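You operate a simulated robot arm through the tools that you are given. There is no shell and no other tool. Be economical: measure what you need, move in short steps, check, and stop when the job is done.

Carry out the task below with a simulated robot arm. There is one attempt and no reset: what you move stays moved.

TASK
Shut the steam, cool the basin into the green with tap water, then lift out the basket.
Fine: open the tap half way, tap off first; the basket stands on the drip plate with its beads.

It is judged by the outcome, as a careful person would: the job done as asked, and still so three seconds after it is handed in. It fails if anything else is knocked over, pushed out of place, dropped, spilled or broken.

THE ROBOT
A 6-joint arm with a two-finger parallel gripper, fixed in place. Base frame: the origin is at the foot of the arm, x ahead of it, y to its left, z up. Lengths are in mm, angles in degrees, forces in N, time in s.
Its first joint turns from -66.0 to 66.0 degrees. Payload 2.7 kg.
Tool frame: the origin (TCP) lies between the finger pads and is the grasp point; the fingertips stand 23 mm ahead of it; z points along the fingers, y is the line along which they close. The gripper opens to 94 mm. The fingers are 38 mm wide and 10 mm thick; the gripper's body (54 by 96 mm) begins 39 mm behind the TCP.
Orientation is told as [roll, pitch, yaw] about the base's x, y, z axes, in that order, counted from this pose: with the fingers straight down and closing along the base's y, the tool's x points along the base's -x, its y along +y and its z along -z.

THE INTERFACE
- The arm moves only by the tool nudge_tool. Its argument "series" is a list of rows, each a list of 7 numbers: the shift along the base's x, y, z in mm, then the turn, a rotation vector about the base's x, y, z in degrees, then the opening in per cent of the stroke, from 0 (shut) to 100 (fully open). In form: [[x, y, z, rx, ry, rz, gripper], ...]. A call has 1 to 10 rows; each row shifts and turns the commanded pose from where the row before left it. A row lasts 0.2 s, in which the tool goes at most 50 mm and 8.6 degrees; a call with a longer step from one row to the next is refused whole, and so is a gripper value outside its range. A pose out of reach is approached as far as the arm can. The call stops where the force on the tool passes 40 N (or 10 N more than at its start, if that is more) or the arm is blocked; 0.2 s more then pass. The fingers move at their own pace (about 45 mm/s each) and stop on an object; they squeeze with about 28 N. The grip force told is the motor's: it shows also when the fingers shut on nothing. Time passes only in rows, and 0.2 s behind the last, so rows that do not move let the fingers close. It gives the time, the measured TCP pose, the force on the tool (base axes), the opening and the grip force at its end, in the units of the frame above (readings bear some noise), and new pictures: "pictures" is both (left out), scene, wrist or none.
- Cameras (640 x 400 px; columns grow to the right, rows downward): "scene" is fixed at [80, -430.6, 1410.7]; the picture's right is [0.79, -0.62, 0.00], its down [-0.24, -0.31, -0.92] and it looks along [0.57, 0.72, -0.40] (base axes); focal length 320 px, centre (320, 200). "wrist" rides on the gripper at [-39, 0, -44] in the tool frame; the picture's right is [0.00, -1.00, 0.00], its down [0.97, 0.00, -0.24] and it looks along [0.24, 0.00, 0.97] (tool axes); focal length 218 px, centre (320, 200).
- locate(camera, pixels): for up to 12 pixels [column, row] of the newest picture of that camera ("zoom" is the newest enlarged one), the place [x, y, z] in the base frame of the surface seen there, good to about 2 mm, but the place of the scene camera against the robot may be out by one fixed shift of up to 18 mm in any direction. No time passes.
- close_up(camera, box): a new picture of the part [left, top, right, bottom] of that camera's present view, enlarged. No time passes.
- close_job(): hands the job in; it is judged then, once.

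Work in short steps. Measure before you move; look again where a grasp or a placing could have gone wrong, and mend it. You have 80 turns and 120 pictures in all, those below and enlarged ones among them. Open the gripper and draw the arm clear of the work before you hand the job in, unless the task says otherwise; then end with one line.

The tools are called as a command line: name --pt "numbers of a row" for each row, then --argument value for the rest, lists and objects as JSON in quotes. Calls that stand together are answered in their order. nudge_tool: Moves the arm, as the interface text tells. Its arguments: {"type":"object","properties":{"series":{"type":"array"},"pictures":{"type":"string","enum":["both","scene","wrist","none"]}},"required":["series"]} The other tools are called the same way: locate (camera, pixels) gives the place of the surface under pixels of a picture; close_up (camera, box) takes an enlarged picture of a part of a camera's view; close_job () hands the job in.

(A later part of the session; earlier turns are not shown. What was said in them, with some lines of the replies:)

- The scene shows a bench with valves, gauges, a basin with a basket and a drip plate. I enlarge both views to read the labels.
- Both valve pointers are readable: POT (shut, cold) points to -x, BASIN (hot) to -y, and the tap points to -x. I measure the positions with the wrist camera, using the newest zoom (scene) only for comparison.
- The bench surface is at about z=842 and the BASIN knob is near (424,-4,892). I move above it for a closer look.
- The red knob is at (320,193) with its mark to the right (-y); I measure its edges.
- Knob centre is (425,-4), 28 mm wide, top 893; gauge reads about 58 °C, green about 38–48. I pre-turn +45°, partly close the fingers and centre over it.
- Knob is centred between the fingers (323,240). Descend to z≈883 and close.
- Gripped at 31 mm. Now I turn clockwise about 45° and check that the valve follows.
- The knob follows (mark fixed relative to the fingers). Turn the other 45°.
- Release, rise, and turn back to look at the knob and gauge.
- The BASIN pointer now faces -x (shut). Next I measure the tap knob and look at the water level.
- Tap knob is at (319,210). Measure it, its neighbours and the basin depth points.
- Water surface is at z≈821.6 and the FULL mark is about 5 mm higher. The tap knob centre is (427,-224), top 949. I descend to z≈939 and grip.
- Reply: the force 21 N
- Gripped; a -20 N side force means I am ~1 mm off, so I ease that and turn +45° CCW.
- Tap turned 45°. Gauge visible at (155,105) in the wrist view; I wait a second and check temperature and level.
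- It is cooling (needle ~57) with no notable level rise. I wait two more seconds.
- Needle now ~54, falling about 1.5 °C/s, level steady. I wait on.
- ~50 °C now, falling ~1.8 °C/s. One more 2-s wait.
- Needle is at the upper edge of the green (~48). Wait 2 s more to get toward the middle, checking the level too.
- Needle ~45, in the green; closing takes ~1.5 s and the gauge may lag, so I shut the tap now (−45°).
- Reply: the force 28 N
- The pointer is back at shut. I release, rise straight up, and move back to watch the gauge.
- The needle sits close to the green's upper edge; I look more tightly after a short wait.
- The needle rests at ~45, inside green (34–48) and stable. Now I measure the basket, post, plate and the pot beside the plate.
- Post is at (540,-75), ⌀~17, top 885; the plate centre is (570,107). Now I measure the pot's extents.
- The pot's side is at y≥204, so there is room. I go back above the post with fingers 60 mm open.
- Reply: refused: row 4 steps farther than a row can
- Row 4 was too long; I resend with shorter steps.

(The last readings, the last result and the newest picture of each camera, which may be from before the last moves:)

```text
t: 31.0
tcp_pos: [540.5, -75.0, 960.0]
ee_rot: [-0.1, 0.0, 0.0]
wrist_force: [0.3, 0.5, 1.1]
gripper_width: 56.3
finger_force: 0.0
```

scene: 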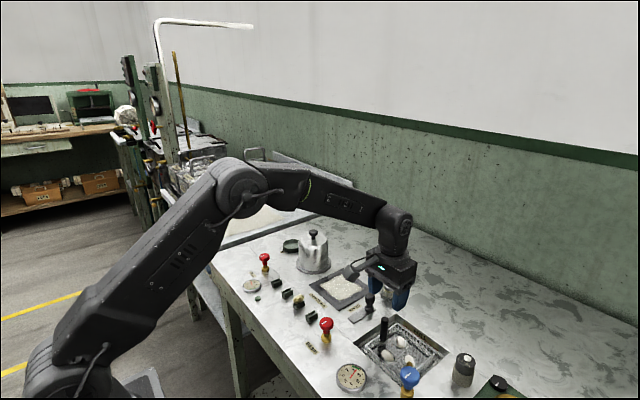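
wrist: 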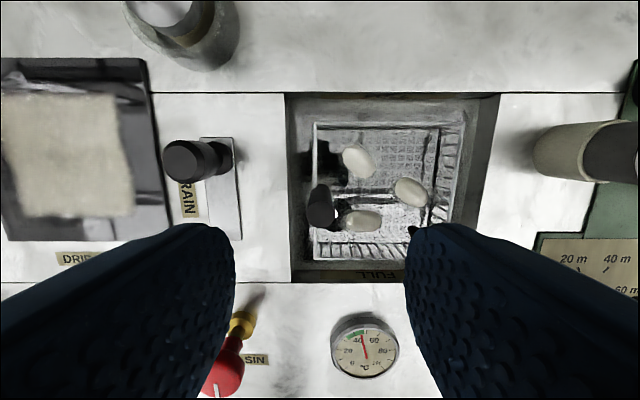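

Post at (321,207) is centred between the fingers. Descend to z≈867 and close.

nudge_tool --pt "0 0 -25 0 0 0 50" --pt "0 0 -25 0 0 0 50" --pt "0 0 -25 0 0 0 50" --pt "0 0 -18 0 0 0 50" --pt "0 0 0 0 0 0 50"

locate --camera "wrist" --pixels '[[320, 260], [300, 260], [340, 260], [320, 240], [320, 285]]'

```text
t: 32.2
tcp_pos: [539.4, -74.6, 867.1]
ee_rot: [0.0, 0.0, 0.0]
wrist_force: [-0.4, -0.5, 0.0]
gripper_width: 47.0
finger_force: 0.0
```

scene: 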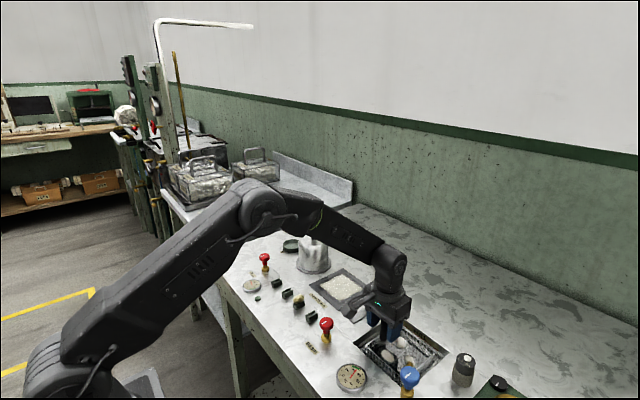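
wrist: 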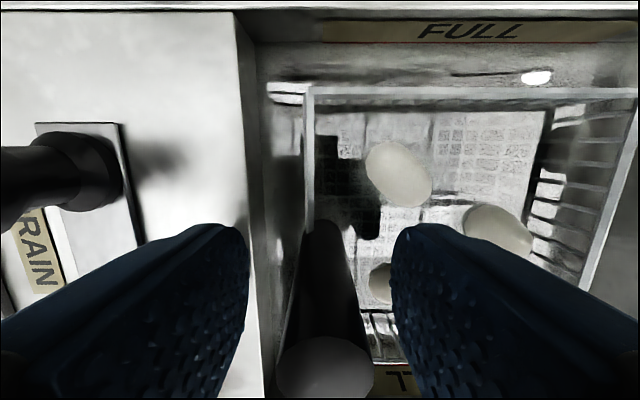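

```text
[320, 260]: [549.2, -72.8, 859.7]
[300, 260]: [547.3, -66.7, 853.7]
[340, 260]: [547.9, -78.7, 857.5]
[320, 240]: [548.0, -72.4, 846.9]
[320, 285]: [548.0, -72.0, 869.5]
```

Post is between the pads, centred about y=-73. I close and settle.

nudge_tool --pt "0 1 0 0 0 0 5" --pt "0 0 0 0 0 0 5" --pt "0 0 0 0 0 0 5" --pt "0 0 0 0 0 0 5" --pt "0 0 4 0 0 0 5" --pt "0 0 4 0 0 0 5" --pt "0 0 4 0 0 0 5" --pt "0 0 4 0 0 0 5"

```text
t: 34.0
tcp_pos: [538.9, -73.9, 882.9]
ee_rot: [0.0, 0.0, 0.1]
wrist_force: [-0.3, 0.3, -1.6]
gripper_width: 16.2
finger_force: 28.2
```

scene: 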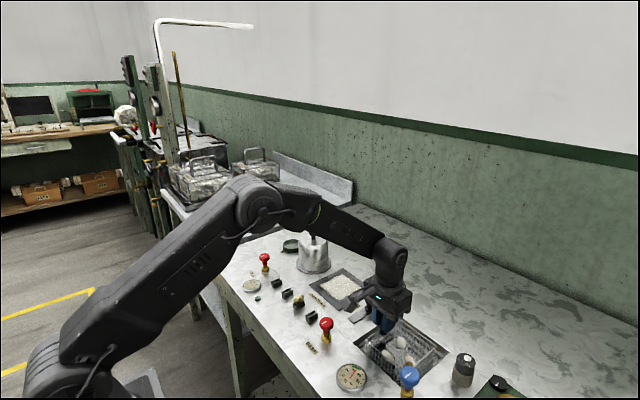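
wrist: 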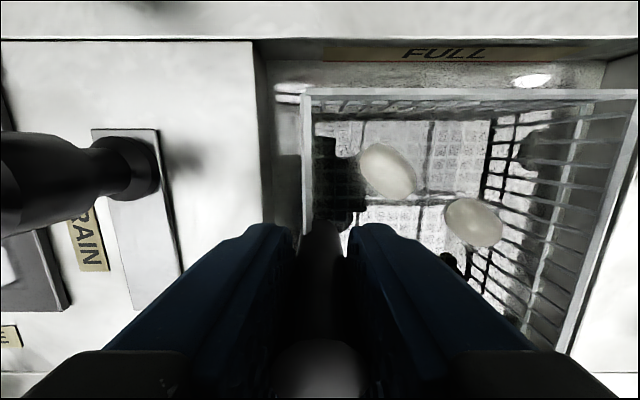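

The basket follows level with its three beads, 16.2 mm grip. I raise it slowly, edging +x/+y away from the tap spout tip (477,-190,904).

nudge_tool --pt "2 2 4 0 0 0 5" --pt "2 2 4 0 0 0 5" --pt "0 0 5 0 0 0 5" --pt "0 0 5 0 0 0 5" --pt "0 0 5 0 0 0 5" --pt "0 0 5 0 0 0 5" --pt "0 0 5 0 0 0 5" --pt "0 0 5 0 0 0 5"

close_up --camera "scene" --box '[320, 280, 480, 400]'

```text
t: 35.8
tcp_pos: [543.7, -68.9, 921.2]
ee_rot: [0.0, -0.1, 0.0]
wrist_force: [0.1, 0.9, -1.5]
gripper_width: 16.4
finger_force: 28.1
```

scene: 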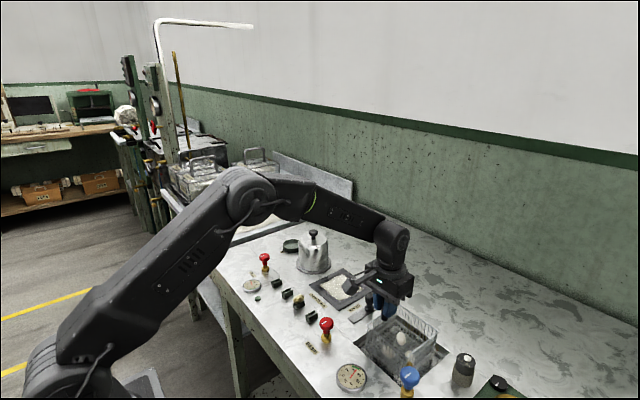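
wrist: 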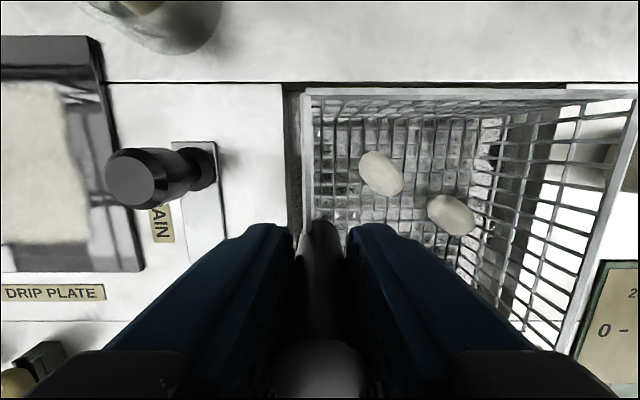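

```text
3.33 times, centred on (400, 340) of scene
```

zoom: 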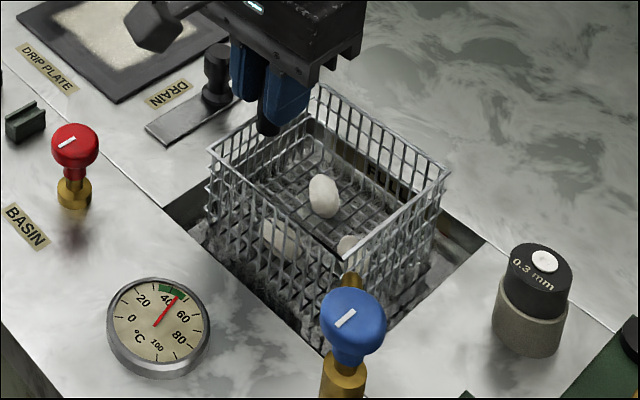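

Basket is level, and still partly in the basin. I raise on another 60 mm.

nudge_tool --pt "0 0 6 0 0 0 5" --pt "0 0 6 0 0 0 5" --pt "0 0 6 0 0 0 5" --pt "0 0 6 0 0 0 5" --pt "0 0 6 0 0 0 5" --pt "0 0 6 0 0 0 5" --pt "0 0 6 0 0 0 5" --pt "0 0 6 0 0 0 5" --pt "0 0 6 0 0 0 5" --pt "0 0 6 0 0 0 5"

close_up --camera "scene" --box '[320, 260, 480, 380]'

```text
t: 38.0
tcp_pos: [543.1, -69.1, 982.9]
ee_rot: [0.0, 0.0, 0.0]
wrist_force: [-0.6, 0.5, -1.7]
gripper_width: 16.6
finger_force: 28.0
```

scene: 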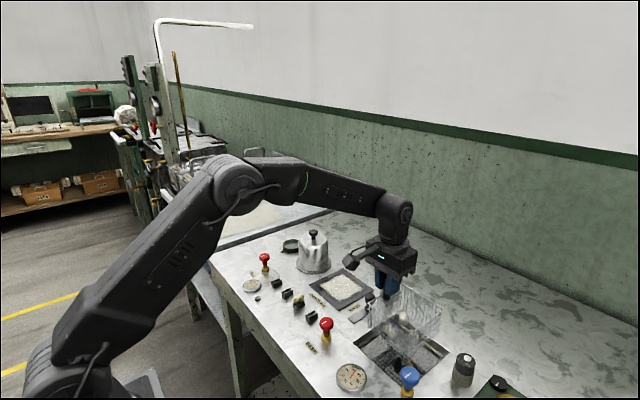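
wrist: 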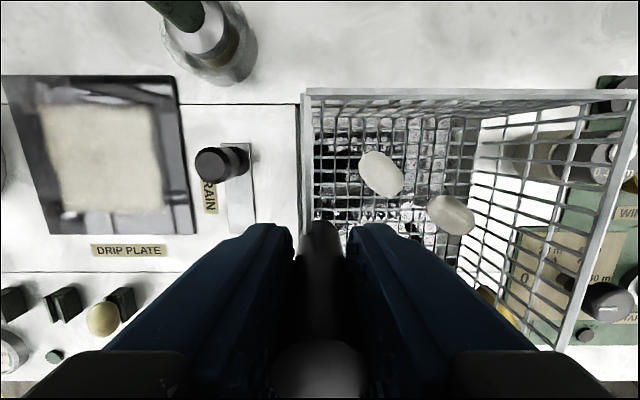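

```text
3.33 times, centred on (400, 320) of scene
```

zoom: 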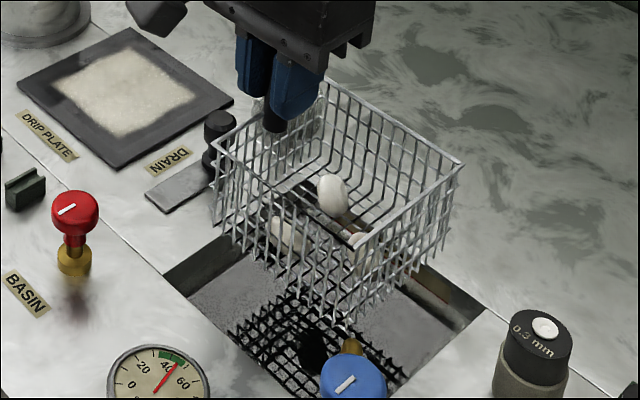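

Clear of the water with three beads inside. I measure the rim and bottom heights.

locate --camera "zoom" --pixels '[[213, 143], [345, 247], [460, 163], [325, 82], [350, 318], [348, 300], [215, 225], [447, 245], [352, 325]]'

locate --camera "wrist" --pixels '[[306, 95], [631, 93], [318, 205], [400, 140], [420, 160], [326, 125], [378, 175]]'

```text
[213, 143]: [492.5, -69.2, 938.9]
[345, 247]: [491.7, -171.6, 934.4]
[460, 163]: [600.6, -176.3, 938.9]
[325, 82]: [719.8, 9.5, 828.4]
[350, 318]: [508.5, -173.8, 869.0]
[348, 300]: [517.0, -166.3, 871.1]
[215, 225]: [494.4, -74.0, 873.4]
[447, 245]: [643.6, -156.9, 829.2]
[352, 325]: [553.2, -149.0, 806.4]
```

```text
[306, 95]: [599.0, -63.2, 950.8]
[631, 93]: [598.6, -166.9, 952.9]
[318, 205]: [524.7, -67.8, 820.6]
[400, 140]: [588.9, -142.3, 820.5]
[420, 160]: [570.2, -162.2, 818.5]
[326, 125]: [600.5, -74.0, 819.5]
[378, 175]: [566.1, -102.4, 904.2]
```

Basket is ~70 mm tall with its bottom at ≈882. I raise 30 mm for the drain knob (888), then traverse along +y at the same x to clear the brush jar.

nudge_tool --pt "0 0 8 0 0 0 5" --pt "0 0 12 0 0 0 5" --pt "0 0 10 0 0 0 5" --pt "0 8 0 0 0 0 5" --pt "0 15 0 0 0 0 5" --pt "0 18 0 0 0 0 5" --pt "0 18 0 0 0 0 5" --pt "0 18 0 0 0 0 5" --pt "0 18 0 0 0 0 5" --pt "0 15 0 0 0 0 5"

```text
t: 40.2
tcp_pos: [544.9, 41.0, 1011.9]
ee_rot: [0.0, 0.0, -0.1]
wrist_force: [-0.3, 0.5, -0.8]
gripper_width: 16.6
finger_force: 28.0
```

scene: 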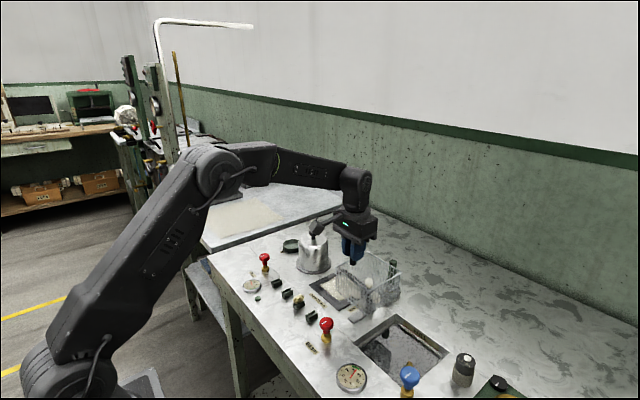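
wrist: 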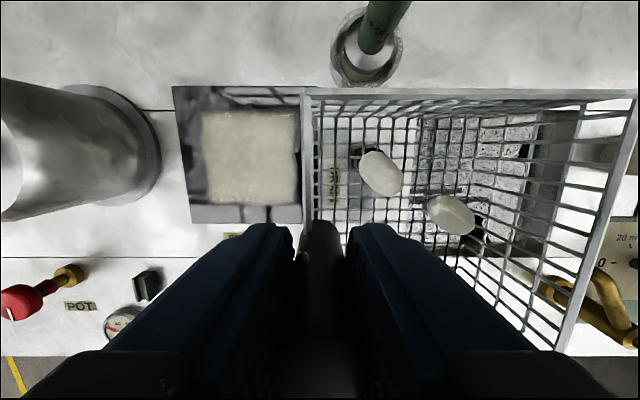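

Smooth so far; brush clears the rear of the basket. I continue +y 111 and then +x 25.

nudge_tool --pt "0 10 0 0 0 0 5" --pt "0 18 0 0 0 0 5" --pt "0 18 0 0 0 0 5" --pt "0 18 0 0 0 0 5" --pt "0 18 0 0 0 0 5" --pt "3 16 0 0 0 0 5" --pt "8 9 0 0 0 0 5" --pt "9 4 0 0 0 0 5" --pt "5 0 0 0 0 0 5" --pt "0 0 0 0 0 0 5"

close_up --camera "scene" --box '[270, 200, 430, 320]'

locate --camera "wrist" --pixels '[[306, 95], [631, 93]]'

```text
t: 42.4
tcp_pos: [568.2, 151.5, 1012.1]
ee_rot: [0.1, 0.0, 0.1]
wrist_force: [0.5, -0.4, -0.1]
gripper_width: 16.2
finger_force: 28.0
```

scene: 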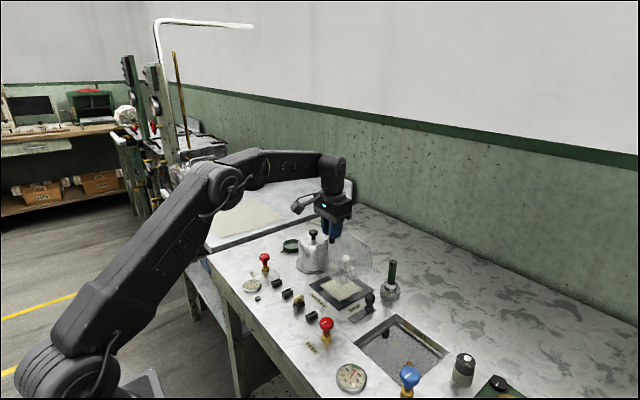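
wrist: 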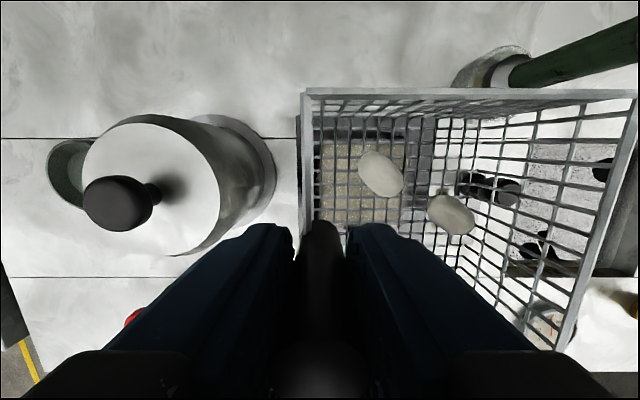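

```text
3.33 times, centred on (350, 260) of scene
```

zoom: 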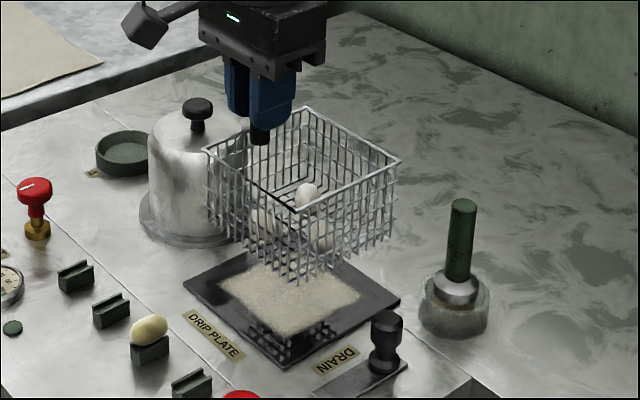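

```text
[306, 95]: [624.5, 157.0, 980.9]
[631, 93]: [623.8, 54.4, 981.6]
```

Basket rim spans y≈50–157 and x≈514–624, over the plate (508–631, 44–171). I lower 50 mm and then check.

nudge_tool --pt "0 1 -8 0 0 0 5" --pt "0 1 -10 0 0 0 5" --pt "0 0 -10 0 0 0 5" --pt "0 0 -10 0 0 0 5" --pt "0 0 -8 0 0 0 5" --pt "0 0 -4 0 0 0 5" --pt "0 0 0 0 0 0 5"

close_up --camera "scene" --box '[290, 220, 410, 310]'

```text
t: 44.0
tcp_pos: [568.8, 153.2, 961.1]
ee_rot: [0.0, 0.0, 0.0]
wrist_force: [-0.3, -0.3, -1.1]
gripper_width: 16.7
finger_force: 28.1
```

scene: 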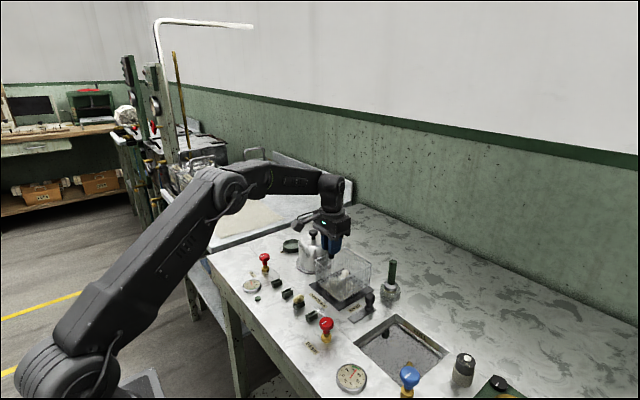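
wrist: 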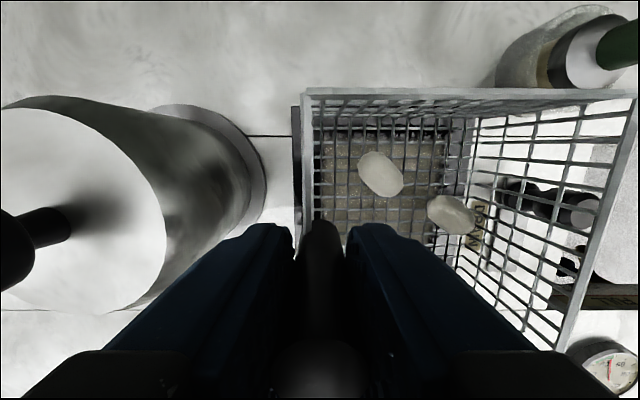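

```text
4.44 times, centred on (350, 265) of scene
```

zoom: 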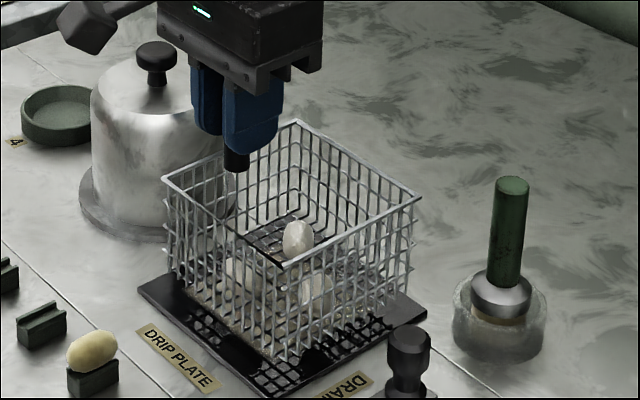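

Still ~15 mm above the plate. I lower in 2 mm rows, watching the force.

nudge_tool --pt "0 0 -3 0 0 0 5" --pt "0 0 -3 0 0 0 5" --pt "0 0 -2 0 0 0 5" --pt "0 0 -2 0 0 0 5" --pt "0 0 -1 0 0 0 5" --pt "0 0 0 0 0 0 5" --pictures "none"

close_up --camera "scene" --box '[290, 220, 410, 310]'

```text
t: 45.4
tcp_pos: [569.1, 153.9, 950.9]
ee_rot: [0.0, 0.1, 0.0]
wrist_force: [0.9, 0.8, -0.8]
gripper_width: 16.8
finger_force: 28.0
```

```text
4.44 times, centred on (350, 265) of scene
```

zoom: 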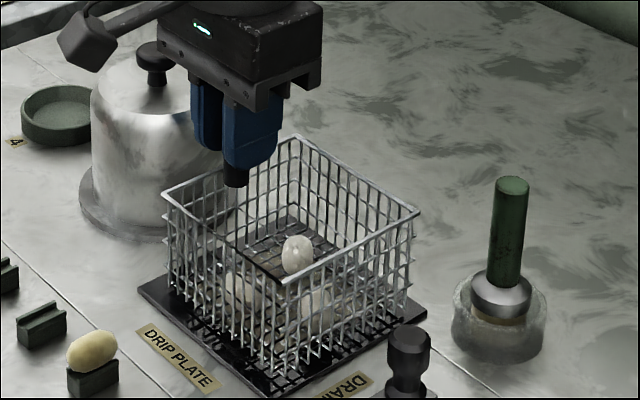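

Nearly down, no contact force yet. I continue in 1 mm rows.

nudge_tool --pt "0 0 -1 0 0 0 5" --pt "0 0 -1 0 0 0 5" --pt "0 0 -1 0 0 0 5" --pt "0 0 -1 0 0 0 5" --pt "0 0 0 0 0 0 5" --pictures "none"

close_up --camera "scene" --box '[290, 220, 410, 310]'

```text
t: 46.6
tcp_pos: [567.9, 152.8, 947.3]
ee_rot: [0.0, 0.0, 0.0]
wrist_force: [1.3, -0.3, -1.3]
gripper_width: 16.4
finger_force: 28.1
```

```text
4.44 times, centred on (350, 265) of scene
```

zoom: 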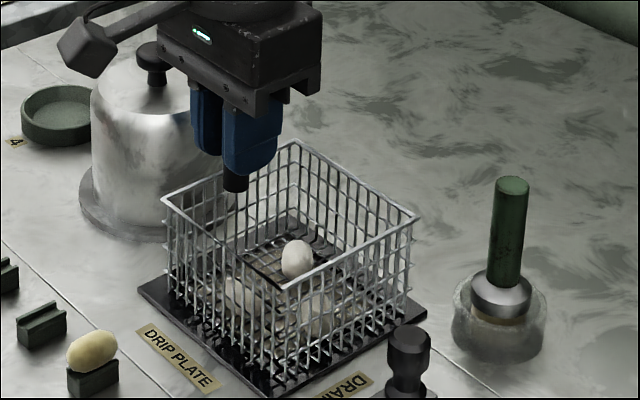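

Not yet in contact; another few mm.

nudge_tool --pt "0 0 -1 0 0 0 5" --pt "0 0 -1 0 0 0 5" --pt "0 0 -1 0 0 0 5" --pt "0 0 0 0 0 0 5" --pictures "none"

close_up --camera "scene" --box '[310, 250, 390, 310]'

```text
t: 47.6
tcp_pos: [569.6, 153.8, 945.8]
ee_rot: [-0.1, -0.3, 0.0]
wrist_force: [-4.6, -1.2, 18.7]
gripper_width: 16.7
finger_force: 28.1
```

```text
6.67 times, centred on (350, 280) of scene
```

zoom: 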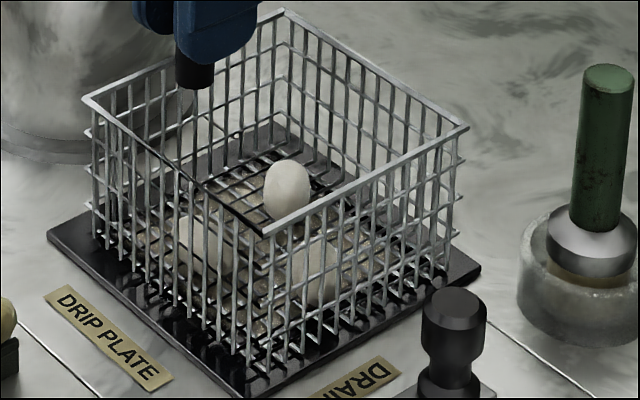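

Contact at z≈946 (19 N). I ease up 1 mm, open, wait, and rise straight.

nudge_tool --pt "0 0 1 0 0 0 5" --pt "0 0 0 0 0 0 35" --pt "0 0 0 0 0 0 40" --pt "0 0 0 0 0 0 40" --pt "0 0 10 0 0 0 40" --pt "0 0 20 0 0 0 40" --pt "0 0 30 0 0 0 40" --pt "0 0 35 0 0 0 40"

close_up --camera "scene" --box '[270, 220, 450, 400]'

```text
t: 49.4
tcp_pos: [568.1, 153.8, 1040.5]
ee_rot: [0.0, 0.0, 0.0]
wrist_force: [-0.3, 0.2, 0.1]
gripper_width: 37.4
finger_force: 0.1
```

scene: 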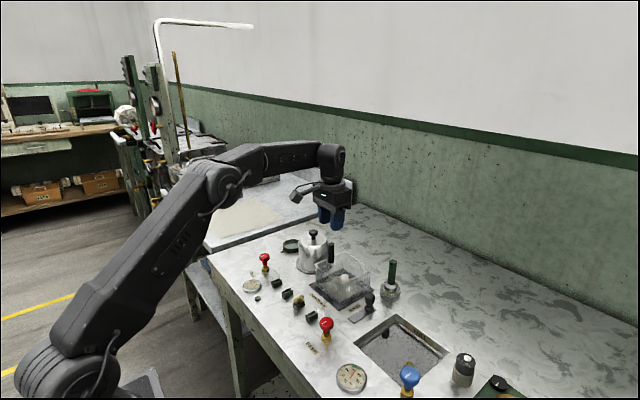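
wrist: 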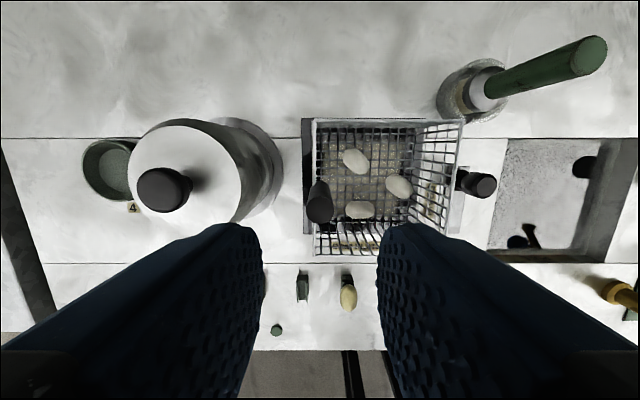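

```text
2.22 times, centred on (360, 310) of scene
```

zoom: 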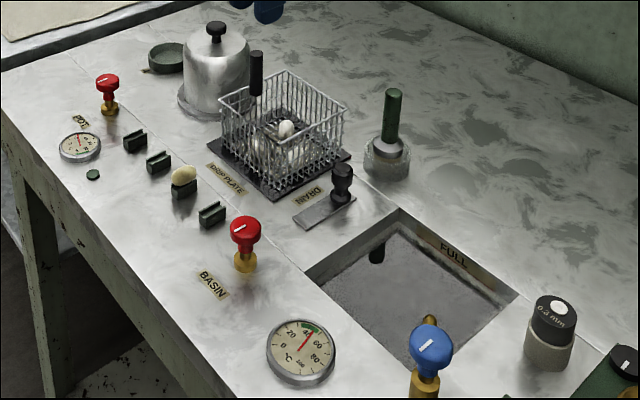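

The basket stands upright on the plate with three beads. I draw the arm clear and check the gauge a last time.

nudge_tool --pt "-20 -10 35 0 0 0 60" --pt "-30 -20 30 0 0 0 60" --pt "-35 -20 25 0 0 0 60" --pt "-35 -20 20 0 0 0 60" --pt "-30 -20 10 0 0 0 60" --pt "0 0 0 0 0 0 60"

close_up --camera "scene" --box '[325, 355, 385, 400]'

close_up --camera "wrist" --box '[200, 0, 520, 200]'

```text
t: 50.8
tcp_pos: [419.8, 64.5, 1160.6]
ee_rot: [0.1, 0.1, 0.0]
wrist_force: [-0.3, 0.0, 0.1]
gripper_width: 56.5
finger_force: 0.1
```

scene: 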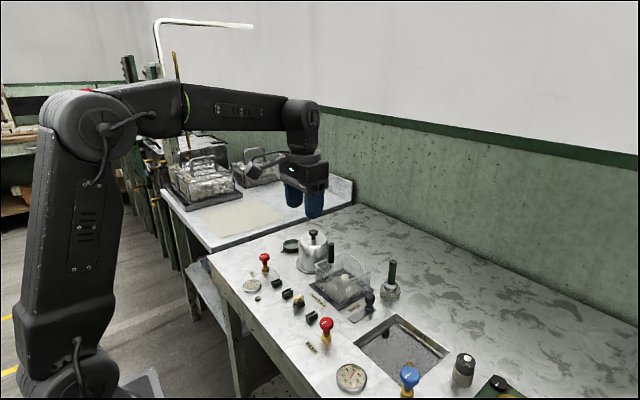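
wrist: 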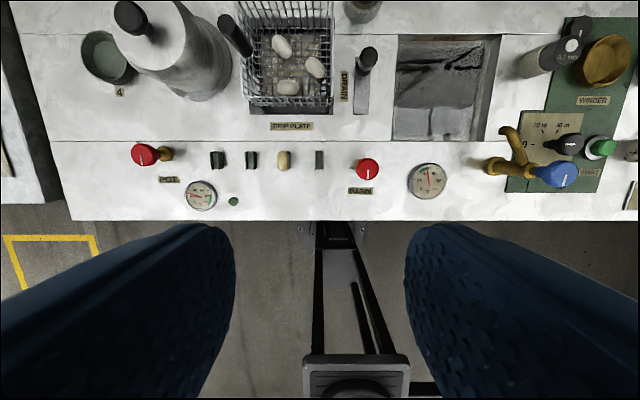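

```text
8.89 times, centred on (355, 378) of scene
```

zoom: 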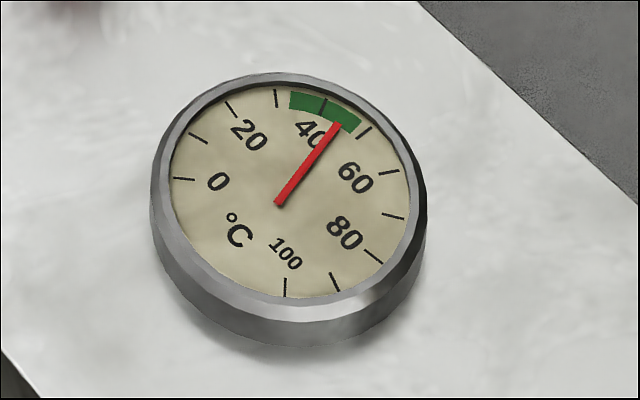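

```text
2.00 times, centred on (360, 100) of wrist
```

zoom: 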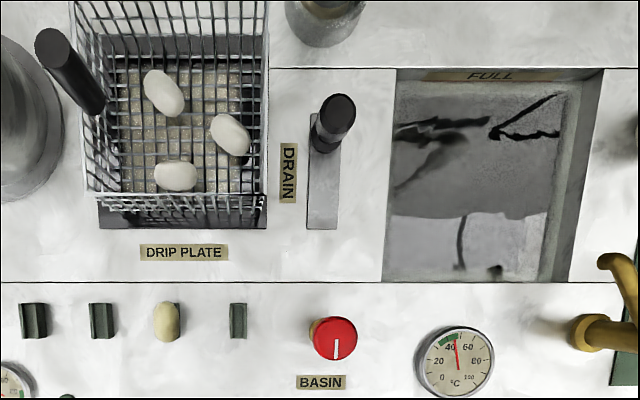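

The gauge holds steady in the green at about 45. Steam and tap are shut, the basket stands on the plate with its three beads, and the arm is clear, so I hand in.

close_job

```text
The job is handed in.
```

The job is handed in: the steam is shut, the basin reads about 45 °C (in the green), the tap was opened half way and shut before the lift, and the basket stands on the drip plate with its three beads.
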